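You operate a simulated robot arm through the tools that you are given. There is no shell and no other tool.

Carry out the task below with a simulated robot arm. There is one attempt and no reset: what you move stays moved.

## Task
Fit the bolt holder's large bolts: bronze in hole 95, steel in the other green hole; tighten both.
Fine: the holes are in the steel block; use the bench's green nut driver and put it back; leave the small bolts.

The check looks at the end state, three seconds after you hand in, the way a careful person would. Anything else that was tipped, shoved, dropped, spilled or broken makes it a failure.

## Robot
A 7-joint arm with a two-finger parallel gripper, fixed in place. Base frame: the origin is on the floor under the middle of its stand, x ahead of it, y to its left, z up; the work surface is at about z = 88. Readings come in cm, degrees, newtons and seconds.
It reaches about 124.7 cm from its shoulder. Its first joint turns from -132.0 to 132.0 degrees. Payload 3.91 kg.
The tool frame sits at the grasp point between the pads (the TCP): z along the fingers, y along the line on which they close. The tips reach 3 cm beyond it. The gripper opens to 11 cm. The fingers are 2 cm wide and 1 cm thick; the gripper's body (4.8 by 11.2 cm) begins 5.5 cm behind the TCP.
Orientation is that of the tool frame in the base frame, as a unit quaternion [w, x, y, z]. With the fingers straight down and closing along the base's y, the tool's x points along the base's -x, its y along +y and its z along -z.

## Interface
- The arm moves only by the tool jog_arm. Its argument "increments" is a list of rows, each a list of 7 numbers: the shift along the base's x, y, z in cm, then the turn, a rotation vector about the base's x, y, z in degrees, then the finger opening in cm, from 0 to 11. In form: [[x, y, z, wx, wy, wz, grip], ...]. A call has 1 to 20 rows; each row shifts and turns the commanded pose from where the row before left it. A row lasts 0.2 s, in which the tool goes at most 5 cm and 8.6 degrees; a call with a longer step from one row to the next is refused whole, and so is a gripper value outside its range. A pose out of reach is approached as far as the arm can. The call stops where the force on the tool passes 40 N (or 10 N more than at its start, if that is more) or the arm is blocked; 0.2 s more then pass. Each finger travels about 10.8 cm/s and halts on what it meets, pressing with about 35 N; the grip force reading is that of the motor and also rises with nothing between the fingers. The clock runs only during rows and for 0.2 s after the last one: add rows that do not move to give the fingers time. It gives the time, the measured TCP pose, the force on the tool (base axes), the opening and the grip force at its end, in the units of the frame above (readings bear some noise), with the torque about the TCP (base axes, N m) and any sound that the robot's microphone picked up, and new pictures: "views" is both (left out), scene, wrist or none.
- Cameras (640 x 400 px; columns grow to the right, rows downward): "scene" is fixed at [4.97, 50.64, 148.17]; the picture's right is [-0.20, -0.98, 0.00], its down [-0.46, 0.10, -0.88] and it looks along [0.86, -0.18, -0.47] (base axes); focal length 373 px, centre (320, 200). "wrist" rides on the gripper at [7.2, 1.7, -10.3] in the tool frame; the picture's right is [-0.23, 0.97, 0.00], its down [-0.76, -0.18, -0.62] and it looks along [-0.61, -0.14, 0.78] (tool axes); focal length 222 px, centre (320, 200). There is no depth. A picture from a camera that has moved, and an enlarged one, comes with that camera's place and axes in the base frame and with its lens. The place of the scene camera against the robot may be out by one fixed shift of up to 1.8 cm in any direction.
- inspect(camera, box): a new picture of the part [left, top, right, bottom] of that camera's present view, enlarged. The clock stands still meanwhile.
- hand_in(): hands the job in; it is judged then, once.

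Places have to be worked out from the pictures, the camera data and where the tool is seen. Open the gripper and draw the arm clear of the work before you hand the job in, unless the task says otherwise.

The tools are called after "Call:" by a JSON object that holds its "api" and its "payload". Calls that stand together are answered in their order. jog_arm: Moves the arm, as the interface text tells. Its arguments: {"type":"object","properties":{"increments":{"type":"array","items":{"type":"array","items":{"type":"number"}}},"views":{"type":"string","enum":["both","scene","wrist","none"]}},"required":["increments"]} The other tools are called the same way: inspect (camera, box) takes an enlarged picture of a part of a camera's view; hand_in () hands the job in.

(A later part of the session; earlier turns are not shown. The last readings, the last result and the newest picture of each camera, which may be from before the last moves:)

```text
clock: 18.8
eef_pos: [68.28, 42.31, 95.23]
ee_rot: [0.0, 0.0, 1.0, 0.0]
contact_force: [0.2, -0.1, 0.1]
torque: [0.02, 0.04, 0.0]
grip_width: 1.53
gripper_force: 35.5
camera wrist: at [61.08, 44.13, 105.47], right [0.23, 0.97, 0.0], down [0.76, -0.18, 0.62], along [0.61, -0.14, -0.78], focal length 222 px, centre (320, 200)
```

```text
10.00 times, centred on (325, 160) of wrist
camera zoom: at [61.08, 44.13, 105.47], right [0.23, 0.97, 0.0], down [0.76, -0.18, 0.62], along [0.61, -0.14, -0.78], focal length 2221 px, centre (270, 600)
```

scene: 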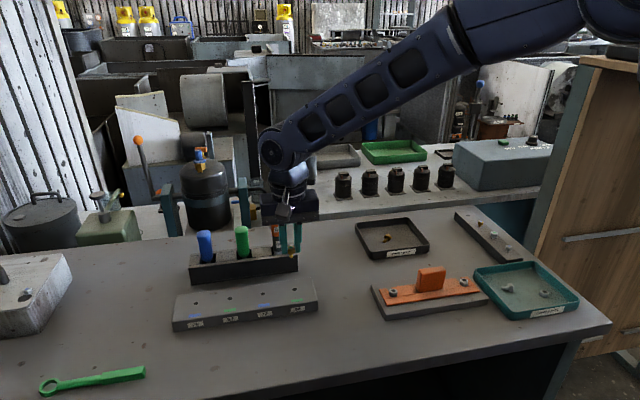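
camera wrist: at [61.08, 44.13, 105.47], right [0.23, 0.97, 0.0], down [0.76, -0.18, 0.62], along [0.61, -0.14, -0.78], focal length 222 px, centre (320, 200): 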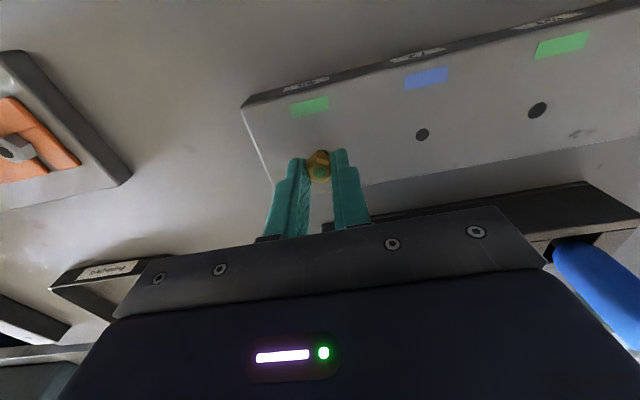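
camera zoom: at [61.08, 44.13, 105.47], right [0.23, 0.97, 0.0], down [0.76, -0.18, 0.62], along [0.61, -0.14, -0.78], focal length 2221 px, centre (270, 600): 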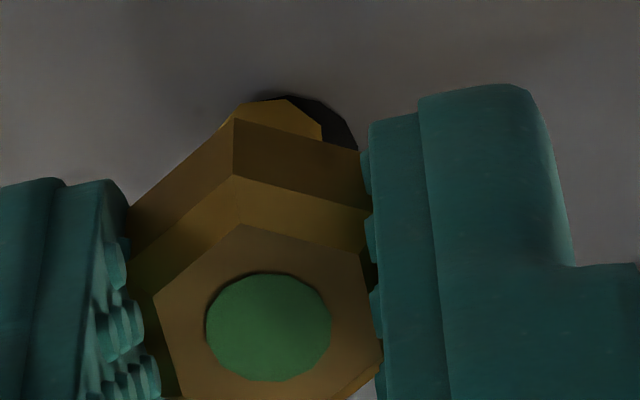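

The tip is now at the block surface, and the hole is peeking out about 0.12 cm on the +y side. I'll nudge +0.12 in y and lower gently.

Call:
{"api": "jog_arm", "payload": {"increments": [[0, 0.12, 0, 0, 0, 0, 1], [0, 0, -0.2, 0, 0, 0, 1], [0, 0, -0.2, 0, 0, 0, 1], [0, 0, -0.2, 0, 0, 0, 1], [0, 0, 0, 0, 0, 0, 1]], "views": "wrist"}}

Call:
{"api": "inspect", "payload": {"camera": "scene", "box": [286, 275, 316, 300]}}

Call:
{"api": "inspect", "payload": {"camera": "wrist", "box": [305, 140, 345, 180]}}

```text
clock: 20.0
eef_pos: [68.46, 42.5, 94.63]
ee_rot: [0.0, 0.0, 1.0, 0.0]
contact_force: [0.6, -2.3, 11.9]
torque: [-0.11, -0.02, -0.02]
grip_width: 1.55
gripper_force: 34.7
camera wrist: at [61.11, 44.23, 104.93], right [0.23, 0.97, 0.0], down [0.76, -0.18, 0.62], along [0.61, -0.14, -0.78], focal length 222 px, centre (320, 200)
```

wrist: 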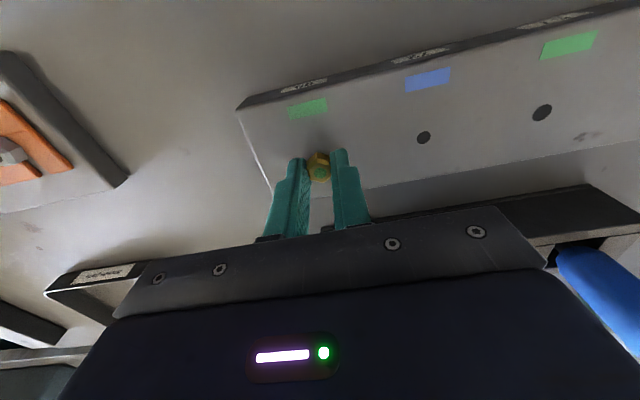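

```text
16.00 times, centred on (301, 288) of scene
camera zoom: at [4.97, 50.64, 148.17], right [-0.2, -0.98, 0.0], down [-0.46, 0.1, -0.88], along [0.86, -0.18, -0.47], focal length 5971 px, centre (624, -1200)
```

zoom: 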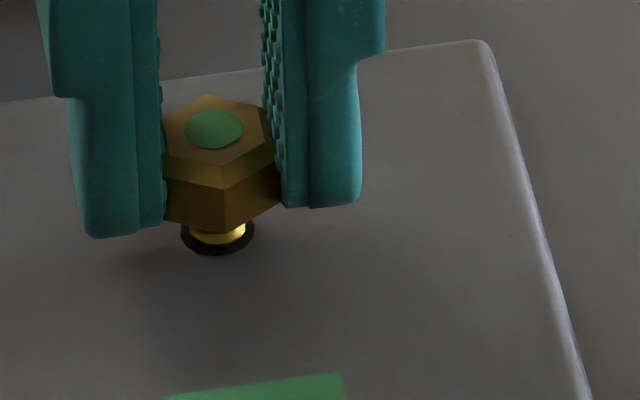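

```text
10.00 times, centred on (325, 160) of wrist
camera zoom: at [61.11, 44.23, 104.93], right [0.23, 0.97, 0.0], down [0.76, -0.18, 0.62], along [0.61, -0.14, -0.78], focal length 2221 px, centre (270, 600)
```

zoom: 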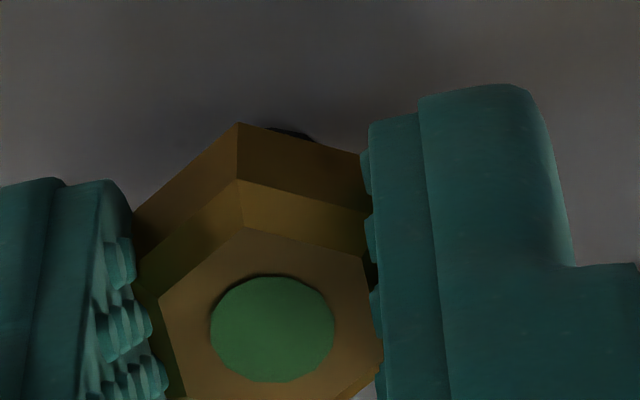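

The shank has dropped into hole 95 and stopped at about 12 N, sitting as it did in the holder. I'll release it, back straight up and check that it stays upright.

Call:
{"api": "jog_arm", "payload": {"increments": [[0, 0, 0.05, 0, 0, 0, 1], [0, 0, 0, 0, 0, 0, 2], [0, 0, 0, 0, 0, 0, 3], [0, 0, 0, 0, 0, 0, 4], [0, 0, 1, 0, 0, 0, 4], [0, 0, 3, 0, 0, 0, 4], [0, 0, 4, 0, 0, 0, 4], [0, 0, 0, 0, 0, 0, 4]], "views": "wrist"}}

Call:
{"api": "inspect", "payload": {"camera": "scene", "box": [286, 275, 316, 300]}}

Call:
{"api": "inspect", "payload": {"camera": "wrist", "box": [280, 90, 360, 170]}}

```text
clock: 21.8
eef_pos: [68.21, 42.6, 102.59]
ee_rot: [0.0, 0.0, 1.0, 0.0]
contact_force: [0.1, -0.3, 0.3]
torque: [0.02, 0.01, -0.02]
grip_width: 4.0
gripper_force: 0.0
camera wrist: at [60.9, 44.33, 112.84], right [0.23, 0.97, 0.0], down [0.76, -0.18, 0.62], along [0.61, -0.14, -0.78], focal length 222 px, centre (320, 200)
```

wrist: 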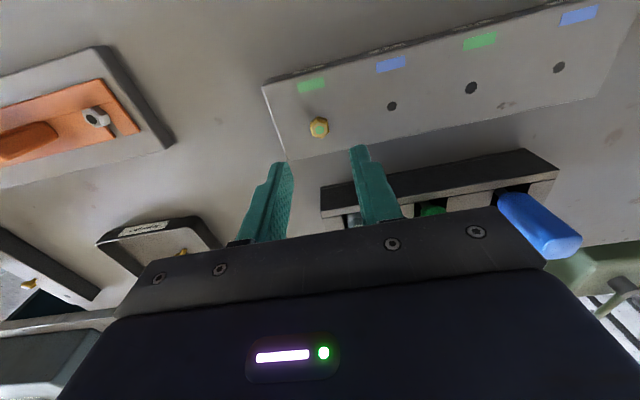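

```text
16.00 times, centred on (301, 288) of scene
camera zoom: at [4.97, 50.64, 148.17], right [-0.2, -0.98, 0.0], down [-0.46, 0.1, -0.88], along [0.86, -0.18, -0.47], focal length 5971 px, centre (624, -1200)
```

zoom: 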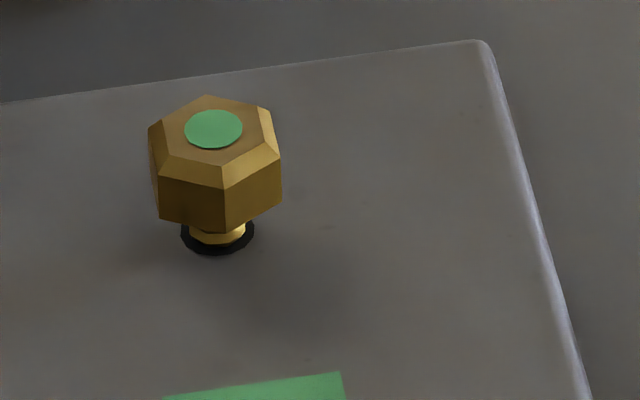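

```text
5.00 times, centred on (320, 130) of wrist
camera zoom: at [60.9, 44.33, 112.84], right [0.23, 0.97, 0.0], down [0.76, -0.18, 0.62], along [0.61, -0.14, -0.78], focal length 1111 px, centre (320, 550)
```

zoom: 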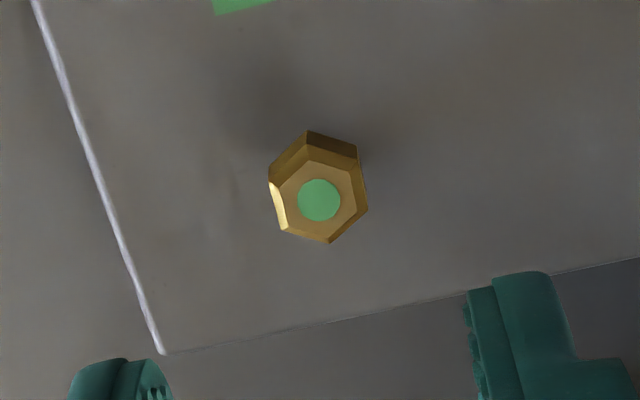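

The bronze bolt stands upright in hole 95. Next is the large steel bolt; I'll hover over it at about (78, -13) to measure it.

Call:
{"api": "jog_arm", "payload": {"increments": [[0, 0, 4, 0, 0, 0, 5], [0, 0, 4, 0, 0, 0, 5], [0.815, -4.63, 0, 0, 0, 0, 5], [0.815, -4.63, 0, 0, 0, 0, 5], [0.815, -4.63, 0, 0, 0, 0, 5], [0.815, -4.63, 0, 0, 0, 0, 5], [0.815, -4.63, 0, 0, 0, 0, 5], [0.815, -4.63, 0, 0, 0, 0, 5], [0.815, -4.63, 0, 0, 0, 0, 5], [0.815, -4.63, 0, 0, 0, 0, 5], [0.815, -4.63, 0, 0, 0, 0, 5], [0.815, -4.63, 0, 0, 0, 0, 5], [0.815, -4.63, 0, 0, 0, 0, 5], [0.815, -4.63, 0, 0, 0, 0, 5], [0, 0, -4, 0, 0, 0, 5], [0, 0, -4, 0, 0, 0, 5], [0, 0, 0, 0, 0, 0, 5], [0, 0, 0, 0, 0, 0, 5]], "views": "both"}}

Call:
{"api": "inspect", "payload": {"camera": "wrist", "box": [280, 90, 360, 170]}}

```text
clock: 25.6
eef_pos: [77.69, -12.91, 102.7]
ee_rot: [-0.001, 0.0, 1.0, 0.001]
contact_force: [-0.7, -0.1, -0.9]
torque: [0.0, 0.01, 0.0]
grip_width: 5.0
gripper_force: 0.1
camera wrist: at [70.33, -11.18, 112.86], right [0.23, 0.97, 0.0], down [0.76, -0.18, 0.62], along [0.61, -0.14, -0.78], focal length 222 px, centre (320, 200)
```

scene: 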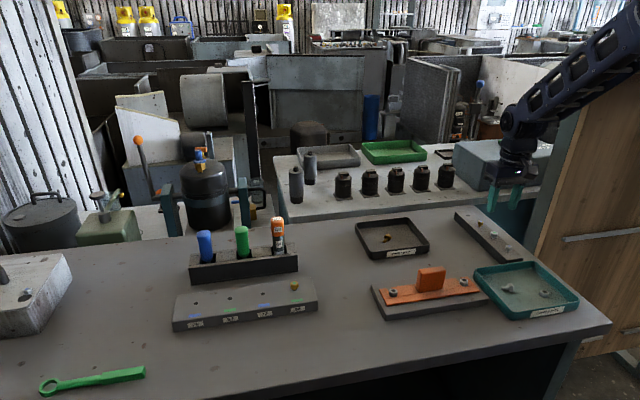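
wrist: 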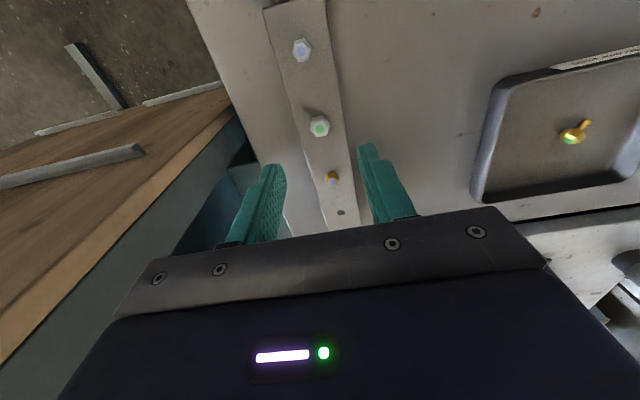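

```text
5.00 times, centred on (320, 130) of wrist
camera zoom: at [70.33, -11.18, 112.86], right [0.23, 0.97, 0.0], down [0.76, -0.18, 0.62], along [0.61, -0.14, -0.78], focal length 1111 px, centre (320, 550)
```

zoom: 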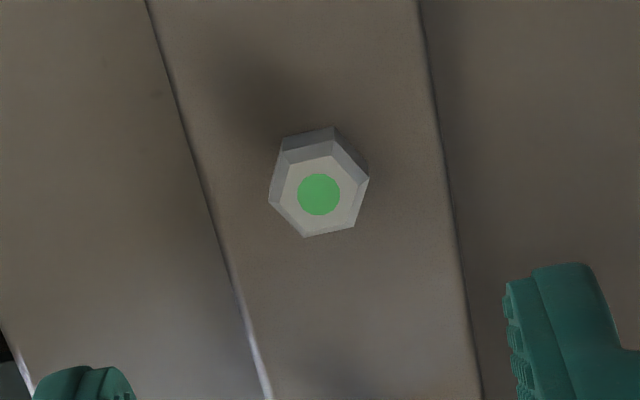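

The large steel head is at about (78.1, -13.0) with the same hex orientation as the bronze one. I'll turn 30°, centre over it and lower to just above.

Call:
{"api": "jog_arm", "payload": {"increments": [[0.1, -0.02, -1, 0, 0, 7.5, 5], [0.1, -0.02, -1, 0, 0, 7.5, 5], [0.1, -0.02, -1.5, 0, 0, 7.5, 5], [0.12, -0.01, -1.5, 0, 0, 7.5, 4.5], [0, 0, -1.5, 0, 0, 0, 4], [0, 0, -1, 0, 0, 0, 4], [0, 0, 0, 0, 0, 0, 4], [0, 0, 0, 0, 0, 0, 4]], "views": "wrist"}}

Call:
{"api": "inspect", "payload": {"camera": "wrist", "box": [260, 120, 380, 220]}}

Call:
{"api": "inspect", "payload": {"camera": "scene", "box": [475, 195, 525, 245]}}

```text
clock: 27.4
eef_pos: [78.52, -13.02, 95.22]
ee_rot: [0.0, -0.259, 0.966, 0.001]
contact_force: [-0.2, 0.1, -0.1]
torque: [0.01, -0.01, 0.02]
grip_width: 4.01
gripper_force: 0.1
camera wrist: at [71.34, -15.25, 105.48], right [-0.29, 0.96, 0.0], down [0.75, 0.23, 0.62], along [0.6, 0.18, -0.78], focal length 222 px, centre (320, 200)
```

wrist: 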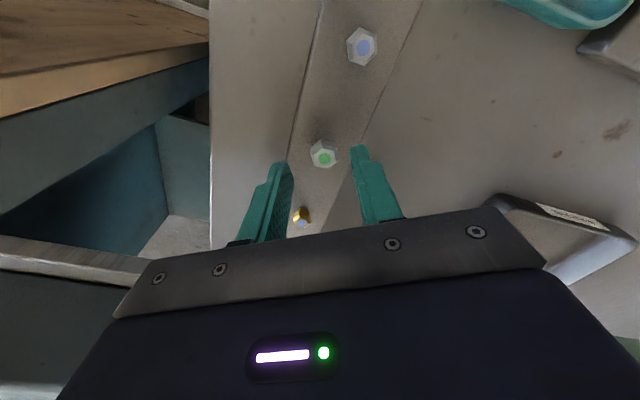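

```text
4.00 times, centred on (320, 170) of wrist
camera zoom: at [71.34, -15.25, 105.48], right [-0.29, 0.96, 0.0], down [0.75, 0.23, 0.62], along [0.6, 0.18, -0.78], focal length 888 px, centre (320, 320)
```

zoom: 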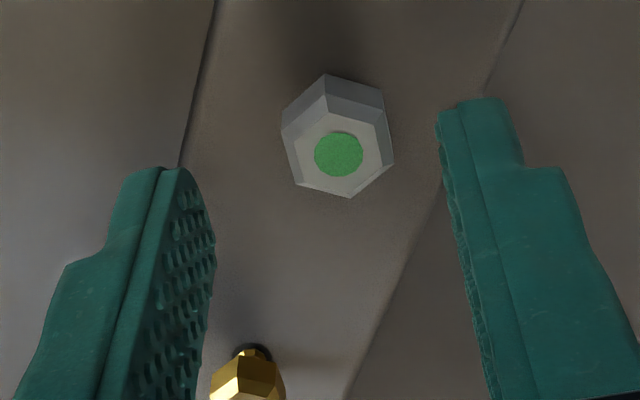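

```text
8.00 times, centred on (500, 220) of scene
camera zoom: at [4.97, 50.64, 148.17], right [-0.2, -0.98, 0.0], down [-0.46, 0.1, -0.88], along [0.86, -0.18, -0.47], focal length 2986 px, centre (-1120, 40)
```

zoom: 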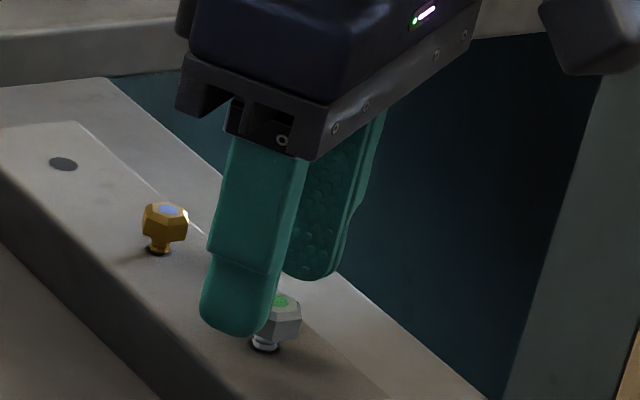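

The bolt sits about 0.6 cm back in x and 0.17 cm +y from my TCP. I'll correct, then check again before closing.

Call:
{"api": "jog_arm", "payload": {"increments": [[-0.3, 0.08, 0, 0, 0, 0, 4], [-0.29, 0.09, 0, 0, 0, 0, 4], [0, 0, -0.45, 0, 0, 0, 4], [0, 0, 0, 0, 0, 0, 4]], "views": "none"}}

Call:
{"api": "inspect", "payload": {"camera": "wrist", "box": [260, 120, 380, 220]}}

Call:
{"api": "inspect", "payload": {"camera": "scene", "box": [475, 195, 525, 245]}}

```text
clock: 28.4
eef_pos: [77.96, -12.98, 94.58]
ee_rot: [0.001, -0.259, 0.966, 0.001]
contact_force: [-0.3, 0.2, 0.0]
torque: [0.0, -0.01, -0.01]
grip_width: 4.0
gripper_force: 0.1
```

```text
4.00 times, centred on (320, 170) of wrist
camera zoom: at [70.73, -15.18, 104.86], right [-0.29, 0.96, 0.0], down [0.75, 0.23, 0.62], along [0.6, 0.18, -0.78], focal length 888 px, centre (320, 320)
```

zoom: 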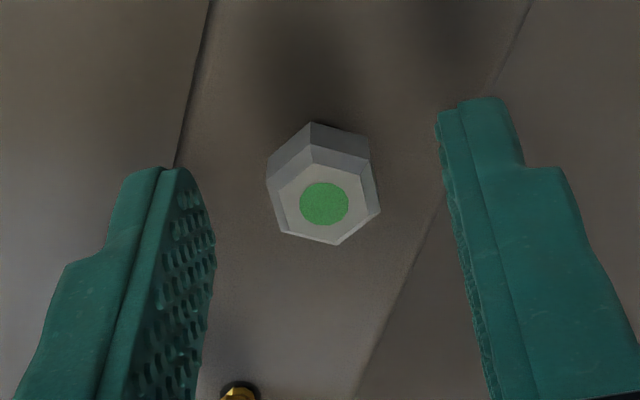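

```text
8.00 times, centred on (500, 220) of scene
camera zoom: at [4.97, 50.64, 148.17], right [-0.2, -0.98, 0.0], down [-0.46, 0.1, -0.88], along [0.86, -0.18, -0.47], focal length 2986 px, centre (-1120, 40)
```

zoom: 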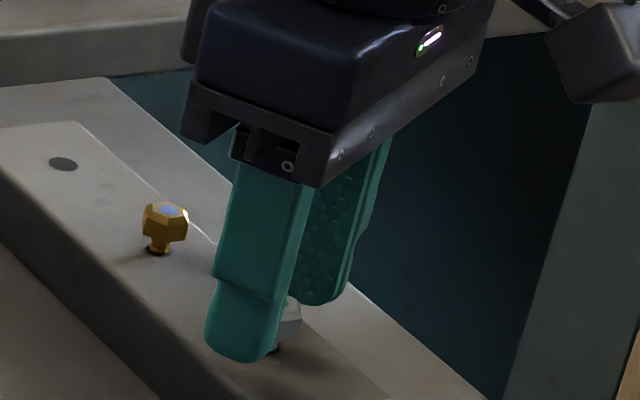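

Nearly centred, with 0.08 cm left along the closing line. I'll apply that, lower 0.25 cm and close on the flats.

Call:
{"api": "jog_arm", "payload": {"increments": [[-0.02, 0.08, -0.25, 0, 0, 0, 4], [0, 0, 0, 0, 0, 0, 3], [0, 0, 0, 0, 0, 0, 2], [0, 0, 0, 0, 0, 0, 1], [0, 0, 0, 0, 0, 0, 1], [0, 0, 0, 0, 0, 0, 1]], "views": "none"}}

Call:
{"api": "inspect", "payload": {"camera": "wrist", "box": [270, 120, 370, 200]}}

Call:
{"api": "inspect", "payload": {"camera": "scene", "box": [475, 205, 525, 245]}}

```text
clock: 29.8
eef_pos: [77.88, -13.02, 94.21]
ee_rot: [0.001, -0.259, 0.966, 0.0]
contact_force: [-0.5, 0.0, 0.4]
torque: [-0.01, -0.01, -0.03]
grip_width: 1.58
gripper_force: 35.1
```

```text
5.00 times, centred on (320, 160) of wrist
camera zoom: at [70.75, -15.1, 104.59], right [-0.29, 0.96, 0.0], down [0.75, 0.23, 0.62], along [0.6, 0.18, -0.78], focal length 1111 px, centre (320, 400)
```

zoom: 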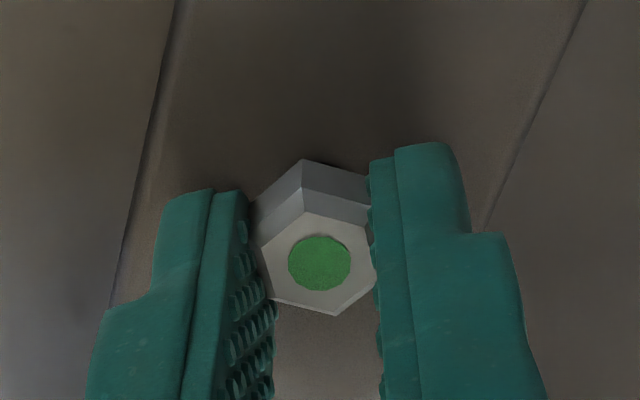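

```text
10.00 times, centred on (500, 225) of scene
camera zoom: at [4.97, 50.64, 148.17], right [-0.2, -0.98, 0.0], down [-0.46, 0.1, -0.88], along [0.86, -0.18, -0.47], focal length 3732 px, centre (-1480, -50)
```

zoom: 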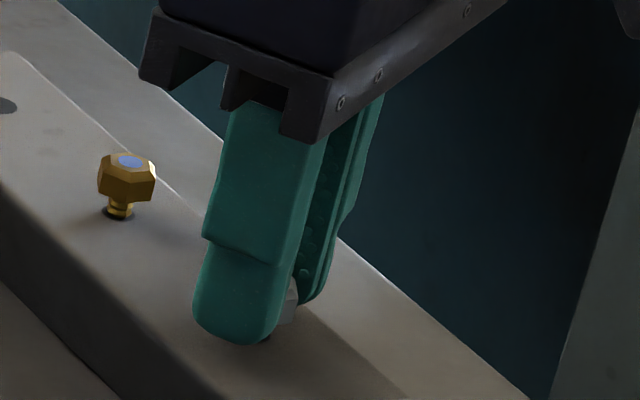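

The steel bolt is gripped with no side load. I'll lift it out, carry it over high and come to hole 57 at about (68.45, 56.5), turning back 30° on the way.

Call:
{"api": "jog_arm", "payload": {"increments": [[0, 0, 0.5, 0, 0, 0, 1], [0, 0, 1.5, 0, 0, 0, 1], [0, 0, 4, 0, 0, 0, 1], [0, 0, 4, 0, 0, 0, 1], [0, 0, 4, 0, 0, 0, 1], [-0.63, 4.63, 0, 0, 0, -2, 1], [-0.63, 4.63, 0, 0, 0, -2, 1], [-0.63, 4.63, 0, 0, 0, -2, 1], [-0.63, 4.63, 0, 0, 0, -2, 1], [-0.63, 4.63, 0, 0, 0, -2, 1], [-0.63, 4.63, 0, 0, 0, -2, 1], [-0.63, 4.63, 0, 0, 0, -2, 1], [-0.63, 4.63, 0, 0, 0, -2, 1], [-0.63, 4.63, 0, 0, 0, -2, 1], [-0.63, 4.63, 0, 0, 0, -2, 1], [-0.63, 4.63, 0, 0, 0, -2, 1], [-0.63, 4.63, 0, 0, 0, -2, 1], [-0.63, 4.63, 0, 0, 0, -2, 1], [-0.63, 4.63, 0, 0, 0, -2, 1], [-0.63, 4.63, 0, 0, 0, -2, 1]], "views": "both"}}

Call:
{"api": "inspect", "payload": {"camera": "wrist", "box": [270, 90, 370, 190]}}

Call:
{"api": "inspect", "payload": {"camera": "scene", "box": [200, 190, 270, 280]}}

```text
clock: 34.0
eef_pos: [68.22, 56.32, 108.53]
ee_rot: [0.0, 0.001, 1.0, 0.0]
contact_force: [0.0, -0.3, 0.8]
torque: [0.09, 0.03, -0.02]
grip_width: 1.53
gripper_force: 34.9
camera wrist: at [61.09, 57.94, 118.84], right [0.23, 0.97, 0.0], down [0.76, -0.18, 0.62], along [0.61, -0.14, -0.78], focal length 222 px, centre (320, 200)
```

scene: 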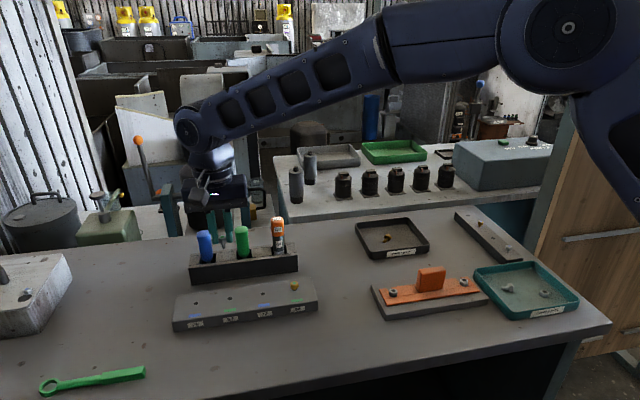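
wrist: 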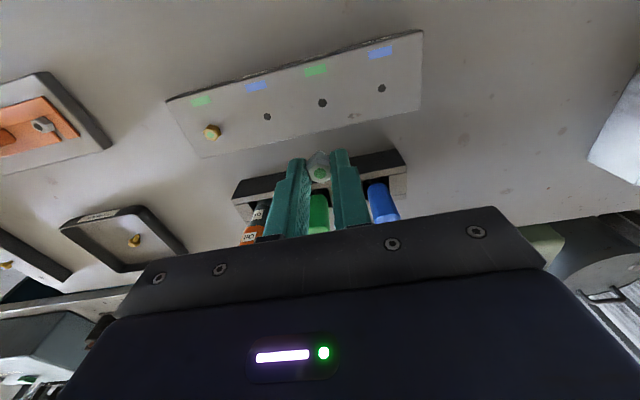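

```text
4.00 times, centred on (320, 140) of wrist
camera zoom: at [61.09, 57.94, 118.84], right [0.23, 0.97, 0.0], down [0.76, -0.18, 0.62], along [0.61, -0.14, -0.78], focal length 888 px, centre (320, 440)
```

zoom: 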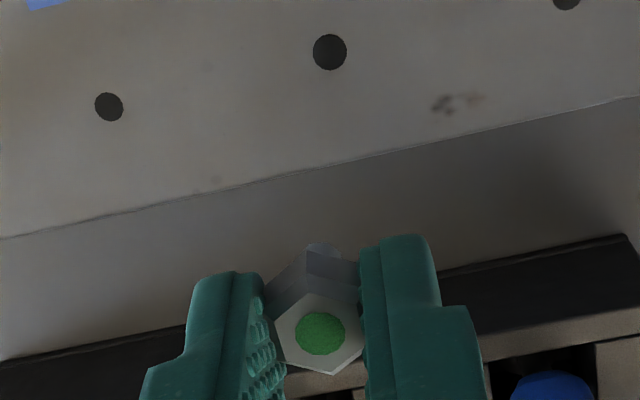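

```text
4.44 times, centred on (235, 235) of scene
camera zoom: at [4.97, 50.64, 148.17], right [-0.2, -0.98, 0.0], down [-0.46, 0.1, -0.88], along [0.86, -0.18, -0.47], focal length 1659 px, centre (698, 44)
```

zoom: 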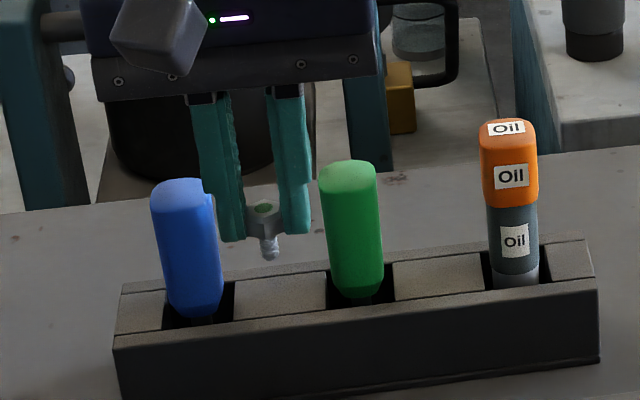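

Hole 57 is about +0.33 cm in y from the bolt axis. I'll correct and lower to about 1 cm above the block for a check.

Call:
{"api": "jog_arm", "payload": {"increments": [[-0.05, 0.2, -4, 0, 0, 0, 1], [0, 0.17, -4, 0, 0, 0, 1], [0, 0, -4, 0, 0, 0, 1], [0, 0, -0.8, 0, 0, 0, 1], [0, 0, 0, 0, 0, 0, 1]], "views": "none"}}

Call:
{"api": "inspect", "payload": {"camera": "wrist", "box": [270, 110, 370, 190]}}

Call:
{"api": "inspect", "payload": {"camera": "scene", "box": [210, 275, 250, 310]}}

```text
clock: 35.2
eef_pos: [68.19, 56.74, 95.5]
ee_rot: [0.0, 0.0, 1.0, -0.001]
contact_force: [-0.1, -0.3, -0.8]
torque: [0.01, -0.01, -0.01]
grip_width: 1.53
gripper_force: 34.7
```

```text
5.00 times, centred on (320, 150) of wrist
camera zoom: at [60.99, 58.4, 105.85], right [0.23, 0.97, 0.0], down [0.76, -0.18, 0.62], along [0.61, -0.14, -0.78], focal length 1111 px, centre (320, 450)
```

zoom: 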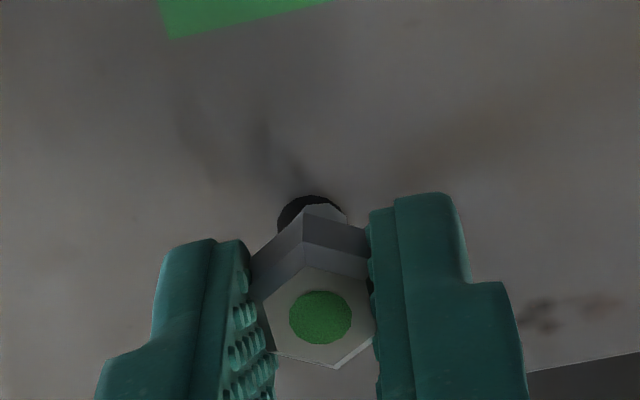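

```text
11.43 times, centred on (230, 292) of scene
camera zoom: at [4.97, 50.64, 148.17], right [-0.2, -0.98, 0.0], down [-0.46, 0.1, -0.88], along [0.86, -0.18, -0.47], focal length 4265 px, centre (1349, -857)
```

zoom: 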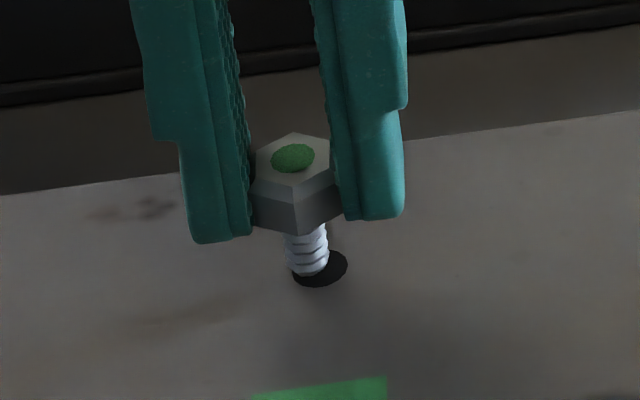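

The hole lies about 0.15 cm toward -y from the tip. I'll correct and lower gently until contact.

Call:
{"api": "jog_arm", "payload": {"increments": [[0.02, -0.15, 0, 0, 0, 0, 1], [0, 0, -0.25, 0, 0, 0, 1], [0, 0, -0.2, 0, 0, 0, 1], [0, 0, -0.2, 0, 0, 0, 1], [0, 0, 0, 0, 0, 0, 1]], "views": "none"}}

Call:
{"api": "inspect", "payload": {"camera": "wrist", "box": [270, 110, 370, 190]}}

Call:
{"api": "inspect", "payload": {"camera": "scene", "box": [210, 275, 250, 310]}}

```text
clock: 36.4
eef_pos: [68.45, 56.73, 94.91]
ee_rot: [0.0, 0.0, 1.0, 0.0]
contact_force: [0.3, -0.1, -1.1]
torque: [0.04, 0.04, -0.01]
grip_width: 1.51
gripper_force: 34.6
```

```text
5.00 times, centred on (320, 150) of wrist
camera zoom: at [61.16, 58.4, 105.17], right [0.23, 0.97, 0.0], down [0.76, -0.18, 0.62], along [0.61, -0.14, -0.78], focal length 1111 px, centre (320, 450)
```

zoom: 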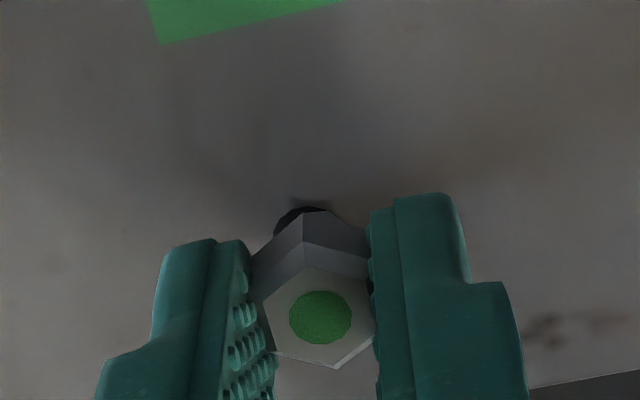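

```text
11.43 times, centred on (230, 292) of scene
camera zoom: at [4.97, 50.64, 148.17], right [-0.2, -0.98, 0.0], down [-0.46, 0.1, -0.88], along [0.86, -0.18, -0.47], focal length 4265 px, centre (1349, -857)
```

zoom: 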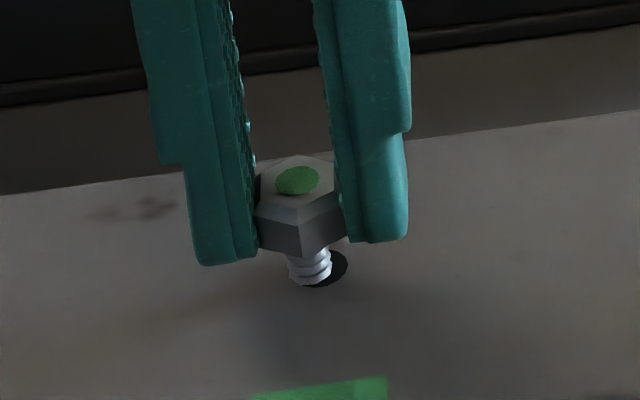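

The bolt barely moved in y and the hole is still about 0.2 cm toward -y. I'll raise slightly, shift -0.2 in y and look again.

Call:
{"api": "jog_arm", "payload": {"increments": [[0, 0, 0.3, 0, 0, 0, 1], [0, -0.2, 0, 0, 0, 0, 1], [0, 0, 0, 0, 0, 0, 1], [0, 0, 0, 0, 0, 0, 1]], "views": "none"}}

Call:
{"api": "inspect", "payload": {"camera": "wrist", "box": [300, 130, 350, 180]}}

Call:
{"api": "inspect", "payload": {"camera": "scene", "box": [220, 285, 250, 305]}}

```text
clock: 37.4
eef_pos: [68.47, 56.45, 95.21]
ee_rot: [0.0, 0.0, 1.0, 0.0]
contact_force: [-0.9, -0.3, 0.1]
torque: [-0.01, 0.01, 0.01]
grip_width: 1.54
gripper_force: 35.4
```

```text
8.00 times, centred on (325, 155) of wrist
camera zoom: at [61.1, 58.21, 105.47], right [0.23, 0.97, 0.0], down [0.76, -0.18, 0.62], along [0.61, -0.14, -0.78], focal length 1777 px, centre (280, 560)
```

zoom: 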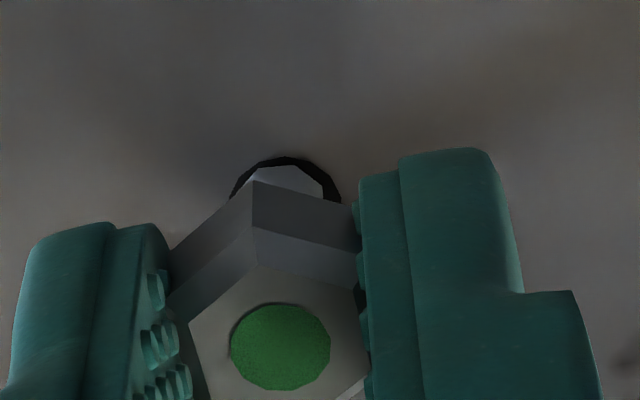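

```text
16.00 times, centred on (235, 295) of scene
camera zoom: at [4.97, 50.64, 148.17], right [-0.2, -0.98, 0.0], down [-0.46, 0.1, -0.88], along [0.86, -0.18, -0.47], focal length 5971 px, centre (1680, -1320)
```

zoom: 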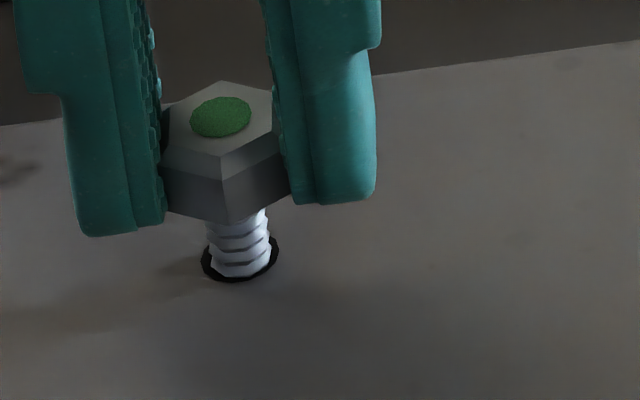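

The shank tip is now concentric with hole 57. I'll lower until it seats.

Call:
{"api": "jog_arm", "payload": {"increments": [[0, 0, -0.25, 0, 0, 0, 1], [0, 0, -0.2, 0, 0, 0, 1], [0, 0, -0.15, 0, 0, 0, 1], [0, 0, -0.1, 0, 0, 0, 1], [0, 0, 0, 0, 0, 0, 1]], "views": "none"}}

Call:
{"api": "inspect", "payload": {"camera": "scene", "box": [220, 285, 250, 305]}}

```text
clock: 38.6
eef_pos: [68.57, 56.57, 94.68]
ee_rot: [0.001, 0.0, 1.0, -0.001]
contact_force: [-0.8, -10.0, 15.6]
torque: [-0.24, -0.01, -0.03]
grip_width: 1.55
gripper_force: 35.0
```

```text
16.00 times, centred on (235, 295) of scene
camera zoom: at [4.97, 50.64, 148.17], right [-0.2, -0.98, 0.0], down [-0.46, 0.1, -0.88], along [0.86, -0.18, -0.47], focal length 5971 px, centre (1680, -1320)
```

zoom: 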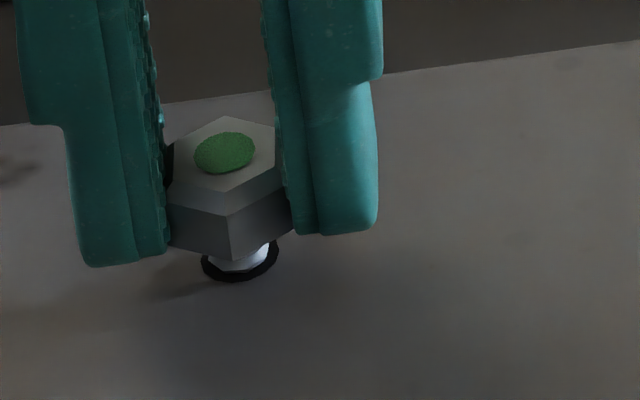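

The shank is in hole 57 and bottomed on the thread, with force of 15 N up. I'll release and lift away.

Call:
{"api": "jog_arm", "payload": {"increments": [[0, -0.05, 0.05, 0, 0, 0, 1], [0, 0, 0, 0, 0, 0, 2], [0, 0, 0, 0, 0, 0, 3], [0, 0, 0, 0, 0, 0, 4], [0, 0, 1, 0, 0, 0, 4], [0, 0, 3, 0, 0, 0, 4], [0, 0, 4, 0, 0, 0, 4], [0, 0, 4, 0, 0, 0, 4], [0, 0, 0, 0, 0, 0, 4]], "views": "both"}}

Call:
{"api": "inspect", "payload": {"camera": "scene", "box": [220, 282, 250, 302]}}

Call:
{"api": "inspect", "payload": {"camera": "wrist", "box": [280, 90, 360, 170]}}

Call:
{"api": "inspect", "payload": {"camera": "scene", "box": [180, 210, 310, 290]}}

```text
clock: 40.6
eef_pos: [68.26, 56.34, 106.67]
ee_rot: [0.0, 0.0, 1.0, 0.001]
contact_force: [0.2, -0.7, -0.1]
torque: [0.03, 0.03, -0.01]
grip_width: 4.01
gripper_force: 0.0
camera wrist: at [61.04, 58.0, 116.95], right [0.23, 0.97, 0.0], down [0.76, -0.18, 0.62], along [0.61, -0.14, -0.78], focal length 222 px, centre (320, 200)
```

scene: 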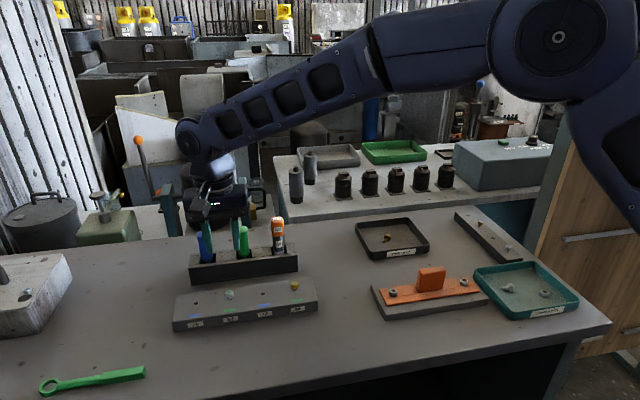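
wrist: 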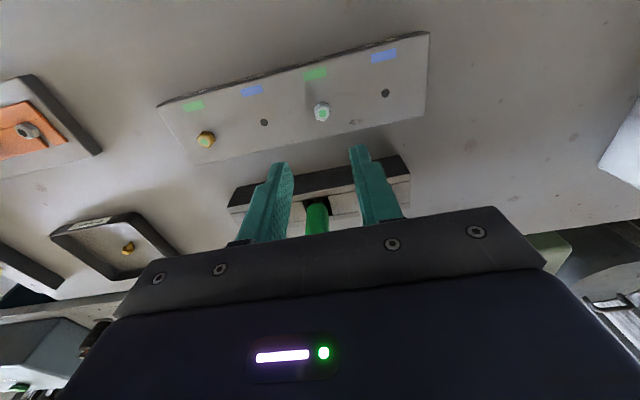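

```text
16.00 times, centred on (235, 292) of scene
camera zoom: at [4.97, 50.64, 148.17], right [-0.2, -0.98, 0.0], down [-0.46, 0.1, -0.88], along [0.86, -0.18, -0.47], focal length 5971 px, centre (1680, -1272)
```

zoom: 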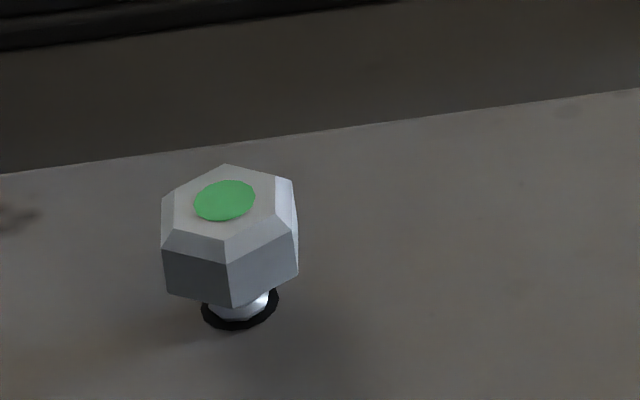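

```text
5.00 times, centred on (320, 130) of wrist
camera zoom: at [61.04, 58.0, 116.95], right [0.23, 0.97, 0.0], down [0.76, -0.18, 0.62], along [0.61, -0.14, -0.78], focal length 1111 px, centre (320, 550)
```

zoom: 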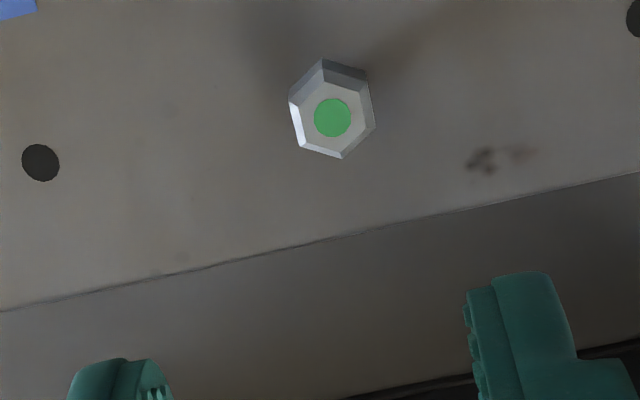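

```text
4.92 times, centred on (245, 250) of scene
camera zoom: at [4.97, 50.64, 148.17], right [-0.2, -0.98, 0.0], down [-0.46, 0.1, -0.88], along [0.86, -0.18, -0.47], focal length 1837 px, centre (689, -46)
```

zoom: 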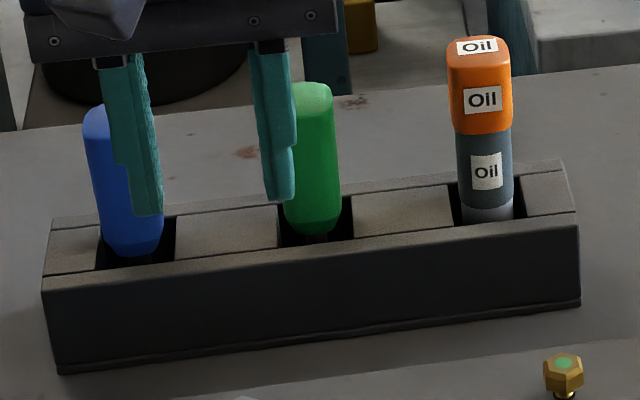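

Both bolts are standing in their holes: bronze in 95, steel in 57. Next I'll rise and move toward the rack to locate the green nut driver's handle from above.

Call:
{"api": "jog_arm", "payload": {"increments": [[0, 0, 4.5, 0, 0, 0, 5], [0, 0, 4.5, 0, 0, 0, 6], [2.3, -0.8, 1.0, 0, 0, 0, 6], [2.3, -0.8, 1.0, 0, 0, 0, 6], [2.3, -0.8, 0.3, 0, 0, 0, 6], [0, 0, 0, 0, 0, 0, 6]], "views": "both"}}

Call:
{"api": "inspect", "payload": {"camera": "wrist", "box": [240, 70, 400, 210]}}

```text
clock: 42.0
eef_pos: [75.33, 54.0, 118.09]
ee_rot: [-0.001, -0.001, 1.0, 0.0]
contact_force: [-0.4, -0.3, -0.4]
torque: [0.03, 0.01, -0.02]
grip_width: 6.01
gripper_force: 0.1
camera wrist: at [68.02, 55.71, 128.25], right [0.23, 0.97, 0.0], down [0.76, -0.18, 0.62], along [0.61, -0.14, -0.78], focal length 222 px, centre (320, 200)
```

scene: 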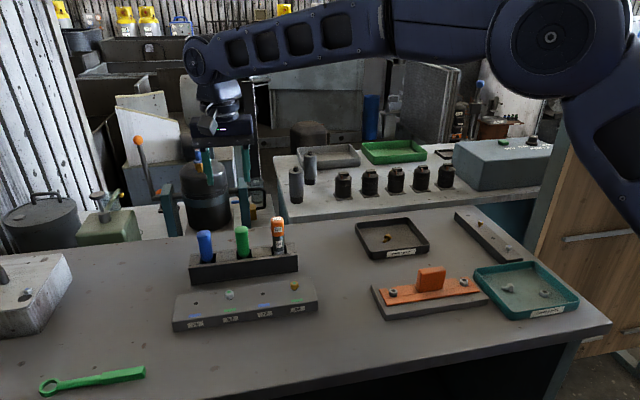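
wrist: 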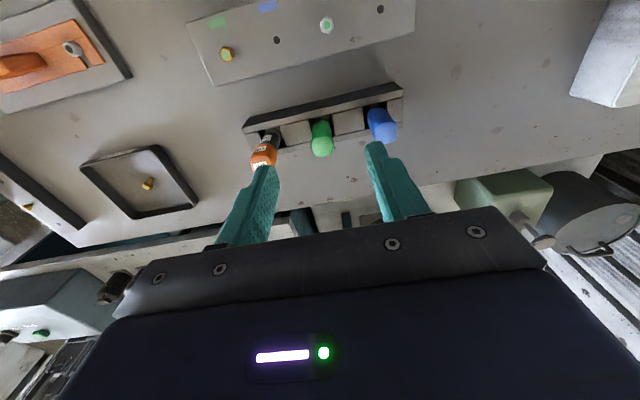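

```text
2.86 times, centred on (320, 140) of wrist
camera zoom: at [68.02, 55.71, 128.25], right [0.23, 0.97, 0.0], down [0.76, -0.18, 0.62], along [0.61, -0.14, -0.78], focal length 635 px, centre (320, 371)
```

zoom: 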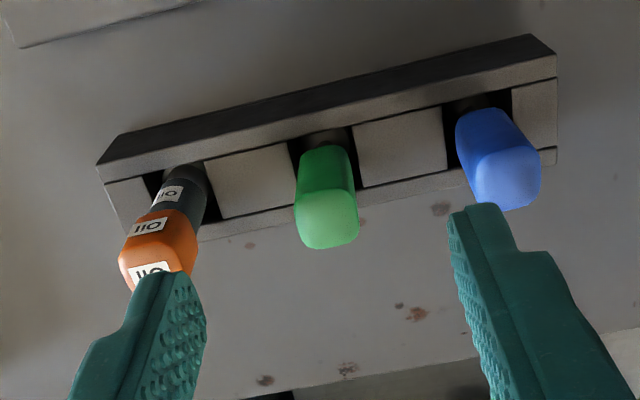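

The green handle's top is at about (80.85, 53.2, 100.9), 2.7 cm wide and about 7 cm long, with the rack top near 92.5. Before gripping it I'll test here in free space how far the wrist can turn about the vertical, to plan the tightening strokes.

Call:
{"api": "jog_arm", "payload": {"increments": [[0, 0, 0, 0, 0, 8.5, 6], [0, 0, 0, 0, 0, 8.5, 6], [0, 0, 0, 0, 0, 8.5, 6], [0, 0, 0, 0, 0, 8.5, 6], [0, 0, 0, 0, 0, 8.5, 6], [0, 0, 0, 0, 0, 8.5, 6], [0, 0, 0, 0, 0, 8.5, 6], [0, 0, 0, 0, 0, 8.5, 6], [0, 0, 0, 0, 0, 8.5, 6], [0, 0, 0, 0, 0, 8.5, 6], [0, 0, 0, 0, 0, 8.5, 6], [0, 0, 0, 0, 0, 8.5, 6], [0, 0, 0, 0, 0, 8.5, 6], [0, 0, 0, 0, 0, 8.5, 6]], "views": "wrist"}}

```text
clock: 45.0
eef_pos: [75.2, 53.96, 117.96]
ee_rot: [0.0, 0.862, -0.507, -0.001]
contact_force: [0.6, 0.3, 0.2]
torque: [-0.01, -0.04, 0.0]
grip_width: 6.0
gripper_force: 0.1
camera wrist: at [77.26, 47.01, 128.22], right [-0.96, -0.28, 0.0], down [-0.21, 0.75, 0.62], along [-0.17, 0.6, -0.78], focal length 222 px, centre (320, 200)
```

wrist: 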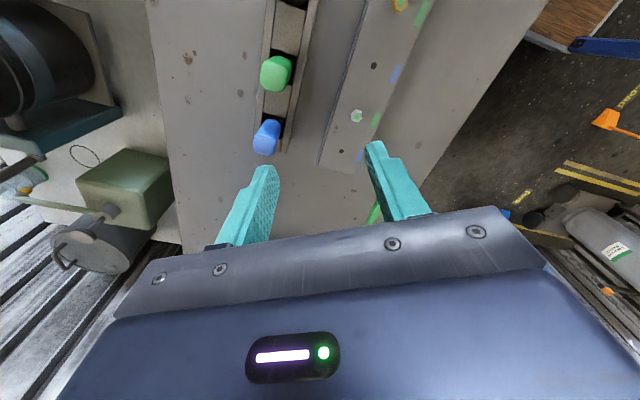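

119° with no limit so far. I'll continue to find where it stops.

Call:
{"api": "jog_arm", "payload": {"increments": [[0, 0, 0, 0, 0, 8.5, 6], [0, 0, 0, 0, 0, 8.5, 6], [0, 0, 0, 0, 0, 8.5, 6], [0, 0, 0, 0, 0, 8.5, 6], [0, 0, 0, 0, 0, 8.5, 6], [0, 0, 0, 0, 0, 8.5, 6], [0, 0, 0, 0, 0, 8.5, 6], [0, 0, 0, 0, 0, 8.5, 6]], "views": "none"}}

```text
clock: 46.8
eef_pos: [75.23, 54.09, 117.88]
ee_rot: [0.0, 0.998, 0.061, -0.001]
contact_force: [-0.3, 0.8, 0.1]
torque: [0.0, 0.02, 0.03]
grip_width: 6.01
gripper_force: 0.1
```

Call:
{"api": "jog_arm", "payload": {"increments": [[0, 0, 0, 0, 0, 8.5, 6], [0, 0, 0, 0, 0, 8.5, 6], [0, 0, 0, 0, 0, 8.5, 6], [0, 0, 0, 0, 0, 8.5, 6], [0, 0, 0, 0, 0, 8.5, 6], [0, 0, 0, 0, 0, 8.5, 6], [0, 0, 0, 0, 0, 8.5, 6], [0, 0, 0, 0, 0, 8.5, 6]], "views": "none"}}

```text
clock: 48.6
eef_pos: [74.3, 54.77, 119.73]
ee_rot: [0.04, 0.802, 0.595, 0.02]
contact_force: [-0.3, -2.4, 8.0]
torque: [0.29, 0.02, 0.03]
grip_width: 6.01
gripper_force: 0.0
out of reach, approached as far as the arm can: row 8
```

The limit is near +247°. I'll turn back the other way to find the negative limit.

Call:
{"api": "jog_arm", "payload": {"increments": [[0, 0, 0, 0, 0, -8.5, 6], [0, 0, 0, 0, 0, -8.5, 6], [0, 0, 0, 0, 0, -8.5, 6], [0, 0, 0, 0, 0, -8.5, 6], [0, 0, 0, 0, 0, -8.5, 6], [0, 0, 0, 0, 0, -8.5, 6], [0, 0, 0, 0, 0, -8.5, 6], [0, 0, 0, 0, 0, -8.5, 6], [0, 0, 0, 0, 0, -8.5, 6], [0, 0, 0, 0, 0, -8.5, 6], [0, 0, 0, 0, 0, -8.5, 6], [0, 0, 0, 0, 0, -8.5, 6], [0, 0, 0, 0, 0, -8.5, 6], [0, 0, 0, 0, 0, -8.5, 6], [0, 0, 0, 0, 0, -8.5, 6], [0, 0, 0, 0, 0, -8.5, 6], [0, 0, 0, 0, 0, -8.5, 6], [0, 0, 0, 0, 0, -8.5, 6], [0, 0, 0, 0, 0, -8.5, 6], [0, 0, 0, 0, 0, -8.5, 6]], "views": "none"}}

Call:
{"api": "jog_arm", "payload": {"increments": [[0, 0, 0, 0, 0, -8.5, 6], [0, 0, 0, 0, 0, -8.5, 6], [0, 0, 0, 0, 0, -8.5, 6], [0, 0, 0, 0, 0, -8.5, 6], [0, 0, 0, 0, 0, -8.5, 6], [0, 0, 0, 0, 0, -8.5, 6], [0, 0, 0, 0, 0, -8.5, 6], [0, 0, 0, 0, 0, -8.5, 6], [0, 0, 0, 0, 0, -8.5, 6], [0, 0, 0, 0, 0, -8.5, 6], [0, 0, 0, 0, 0, -8.5, 6], [0, 0, 0, 0, 0, -8.5, 6], [0, 0, 0, 0, 0, -8.5, 6], [0, 0, 0, 0, 0, -8.5, 6], [0, 0, 0, 0, 0, -8.5, 6], [0, 0, 0, 0, 0, -8.5, 6], [0, 0, 0, 0, 0, -8.5, 6], [0, 0, 0, 0, 0, -8.5, 6], [0, 0, 0, 0, 0, -8.5, 6], [0, 0, 0, 0, 0, -8.5, 6]], "views": "none"}}

```text
clock: 52.8
eef_pos: [74.39, 55.3, 117.18]
ee_rot: [0.0, -0.676, 0.737, -0.001]
contact_force: [0.1, -0.7, 0.3]
torque: [0.01, -0.01, 0.0]
grip_width: 5.98
gripper_force: 0.1
```

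```text
clock: 57.0
eef_pos: [74.33, 55.3, 117.13]
ee_rot: [-0.001, 0.675, 0.737, -0.001]
contact_force: [-0.7, 1.4, 0.3]
torque: [-0.02, -0.02, 0.02]
grip_width: 6.01
gripper_force: 0.0
```

At -85° and still following. I'll continue further.

Call:
{"api": "jog_arm", "payload": {"increments": [[0, 0, 0, 0, 0, -8.5, 6], [0, 0, 0, 0, 0, -8.5, 6], [0, 0, 0, 0, 0, -8.5, 6], [0, 0, 0, 0, 0, -8.5, 6], [0, 0, 0, 0, 0, -8.5, 6], [0, 0, 0, 0, 0, -8.5, 6], [0, 0, 0, 0, 0, -8.5, 6]], "views": "none"}}

```text
clock: 58.6
eef_pos: [74.44, 55.32, 117.37]
ee_rot: [0.0, 0.953, 0.303, 0.0]
contact_force: [0.7, -0.7, 0.5]
torque: [0.09, 0.07, 0.0]
grip_width: 5.99
gripper_force: 0.1
```

Call:
{"api": "jog_arm", "payload": {"increments": [[0, 0, 0, 0, 0, -8.5, 6], [0, 0, 0, 0, 0, -8.5, 6], [0, 0, 0, 0, 0, -8.5, 6], [0, 0, 0, 0, 0, -8.5, 6], [0, 0, 0, 0, 0, -8.5, 6], [0, 0, 0, 0, 0, -8.5, 6], [0, 0, 0, 0, 0, -8.5, 6]], "views": "none"}}

```text
clock: 60.2
eef_pos: [67.34, 28.89, 112.9]
ee_rot: [0.001, 0.987, -0.162, 0.004]
contact_force: [0.7, 0.2, -0.8]
torque: [-0.02, 0.0, -0.02]
grip_width: 6.03
gripper_force: 0.1
out of reach, approached as far as the arm can: row 3, 4, 5, 6, 7
```

Past about -155° the arm swung off position, so I have a usable range of roughly -150° to +245°. I'll check that nothing was touched.

Call:
{"api": "jog_arm", "payload": {"increments": [[0, 0, 0, 0, 0, 0, 6]], "views": "both"}}

```text
clock: 60.6
eef_pos: [67.48, 29.1, 112.94]
ee_rot: [0.002, 0.987, -0.161, 0.002]
contact_force: [-0.2, -0.3, 0.3]
torque: [-0.01, 0.05, 0.01]
grip_width: 6.0
gripper_force: 0.1
camera wrist: at [73.59, 25.1, 123.25], right [-0.53, -0.85, 0.0], down [-0.67, 0.41, 0.62], along [-0.53, 0.32, -0.79], focal length 222 px, centre (320, 200)
```

scene: 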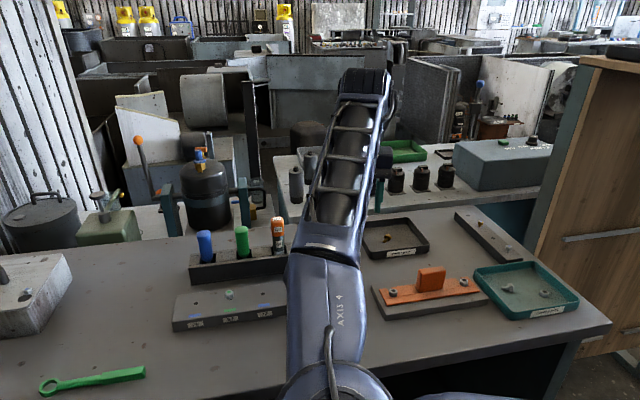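
wrist: 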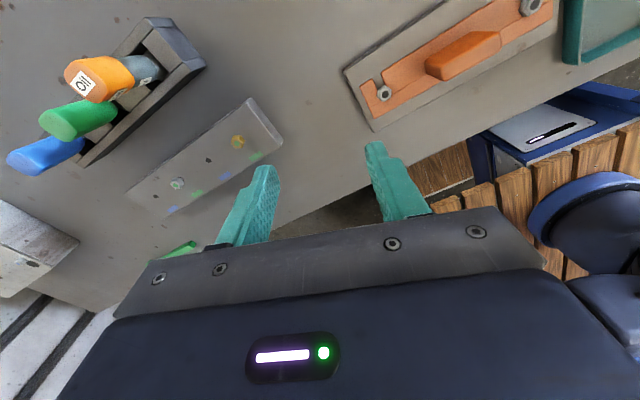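

Nothing was touched, but the elbow posture has changed. I'll rise, then unwind back toward the straight orientation, watching the posture.

Call:
{"api": "jog_arm", "payload": {"increments": [[0, 0, 4, 0, 0, 0, 6], [0, 0, 4, 0, 0, 0, 6], [0, 0, 4, 0, 0, 0, 6], [0, 0, 0, 0, 0, 8.5, 6], [0, 0, 0, 0, 0, 8.5, 6], [0, 0, 0, 0, 0, 8.5, 6], [0, 0, 0, 0, 0, 8.5, 6], [0, 0, 0, 0, 0, 8.5, 6], [0, 0, 0, 0, 0, 8.5, 6], [0, 0, 0, 0, 0, 8.5, 6], [0, 0, 0, 0, 0, 8.5, 6], [0, 0, 0, 0, 0, 8.5, 6], [0, 0, 0, 0, 0, 8.5, 6]], "views": "scene"}}

```text
clock: 63.4
eef_pos: [66.7, 25.73, 124.17]
ee_rot: [-0.002, 0.844, 0.537, 0.001]
contact_force: [-0.4, 0.4, -0.7]
torque: [-0.06, 0.02, 0.04]
grip_width: 5.98
gripper_force: 0.0
out of reach, approached as far as the arm can: row 1, 2, 3
```

scene: 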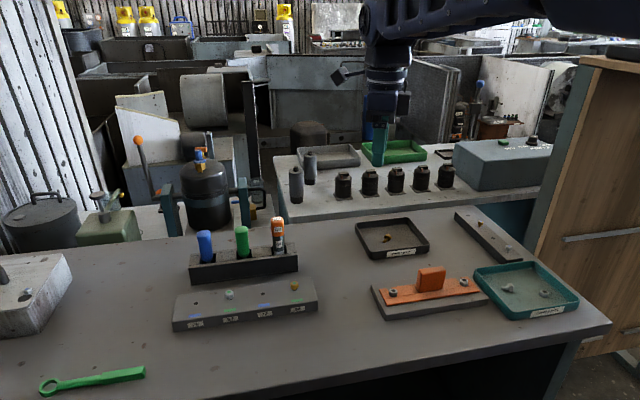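

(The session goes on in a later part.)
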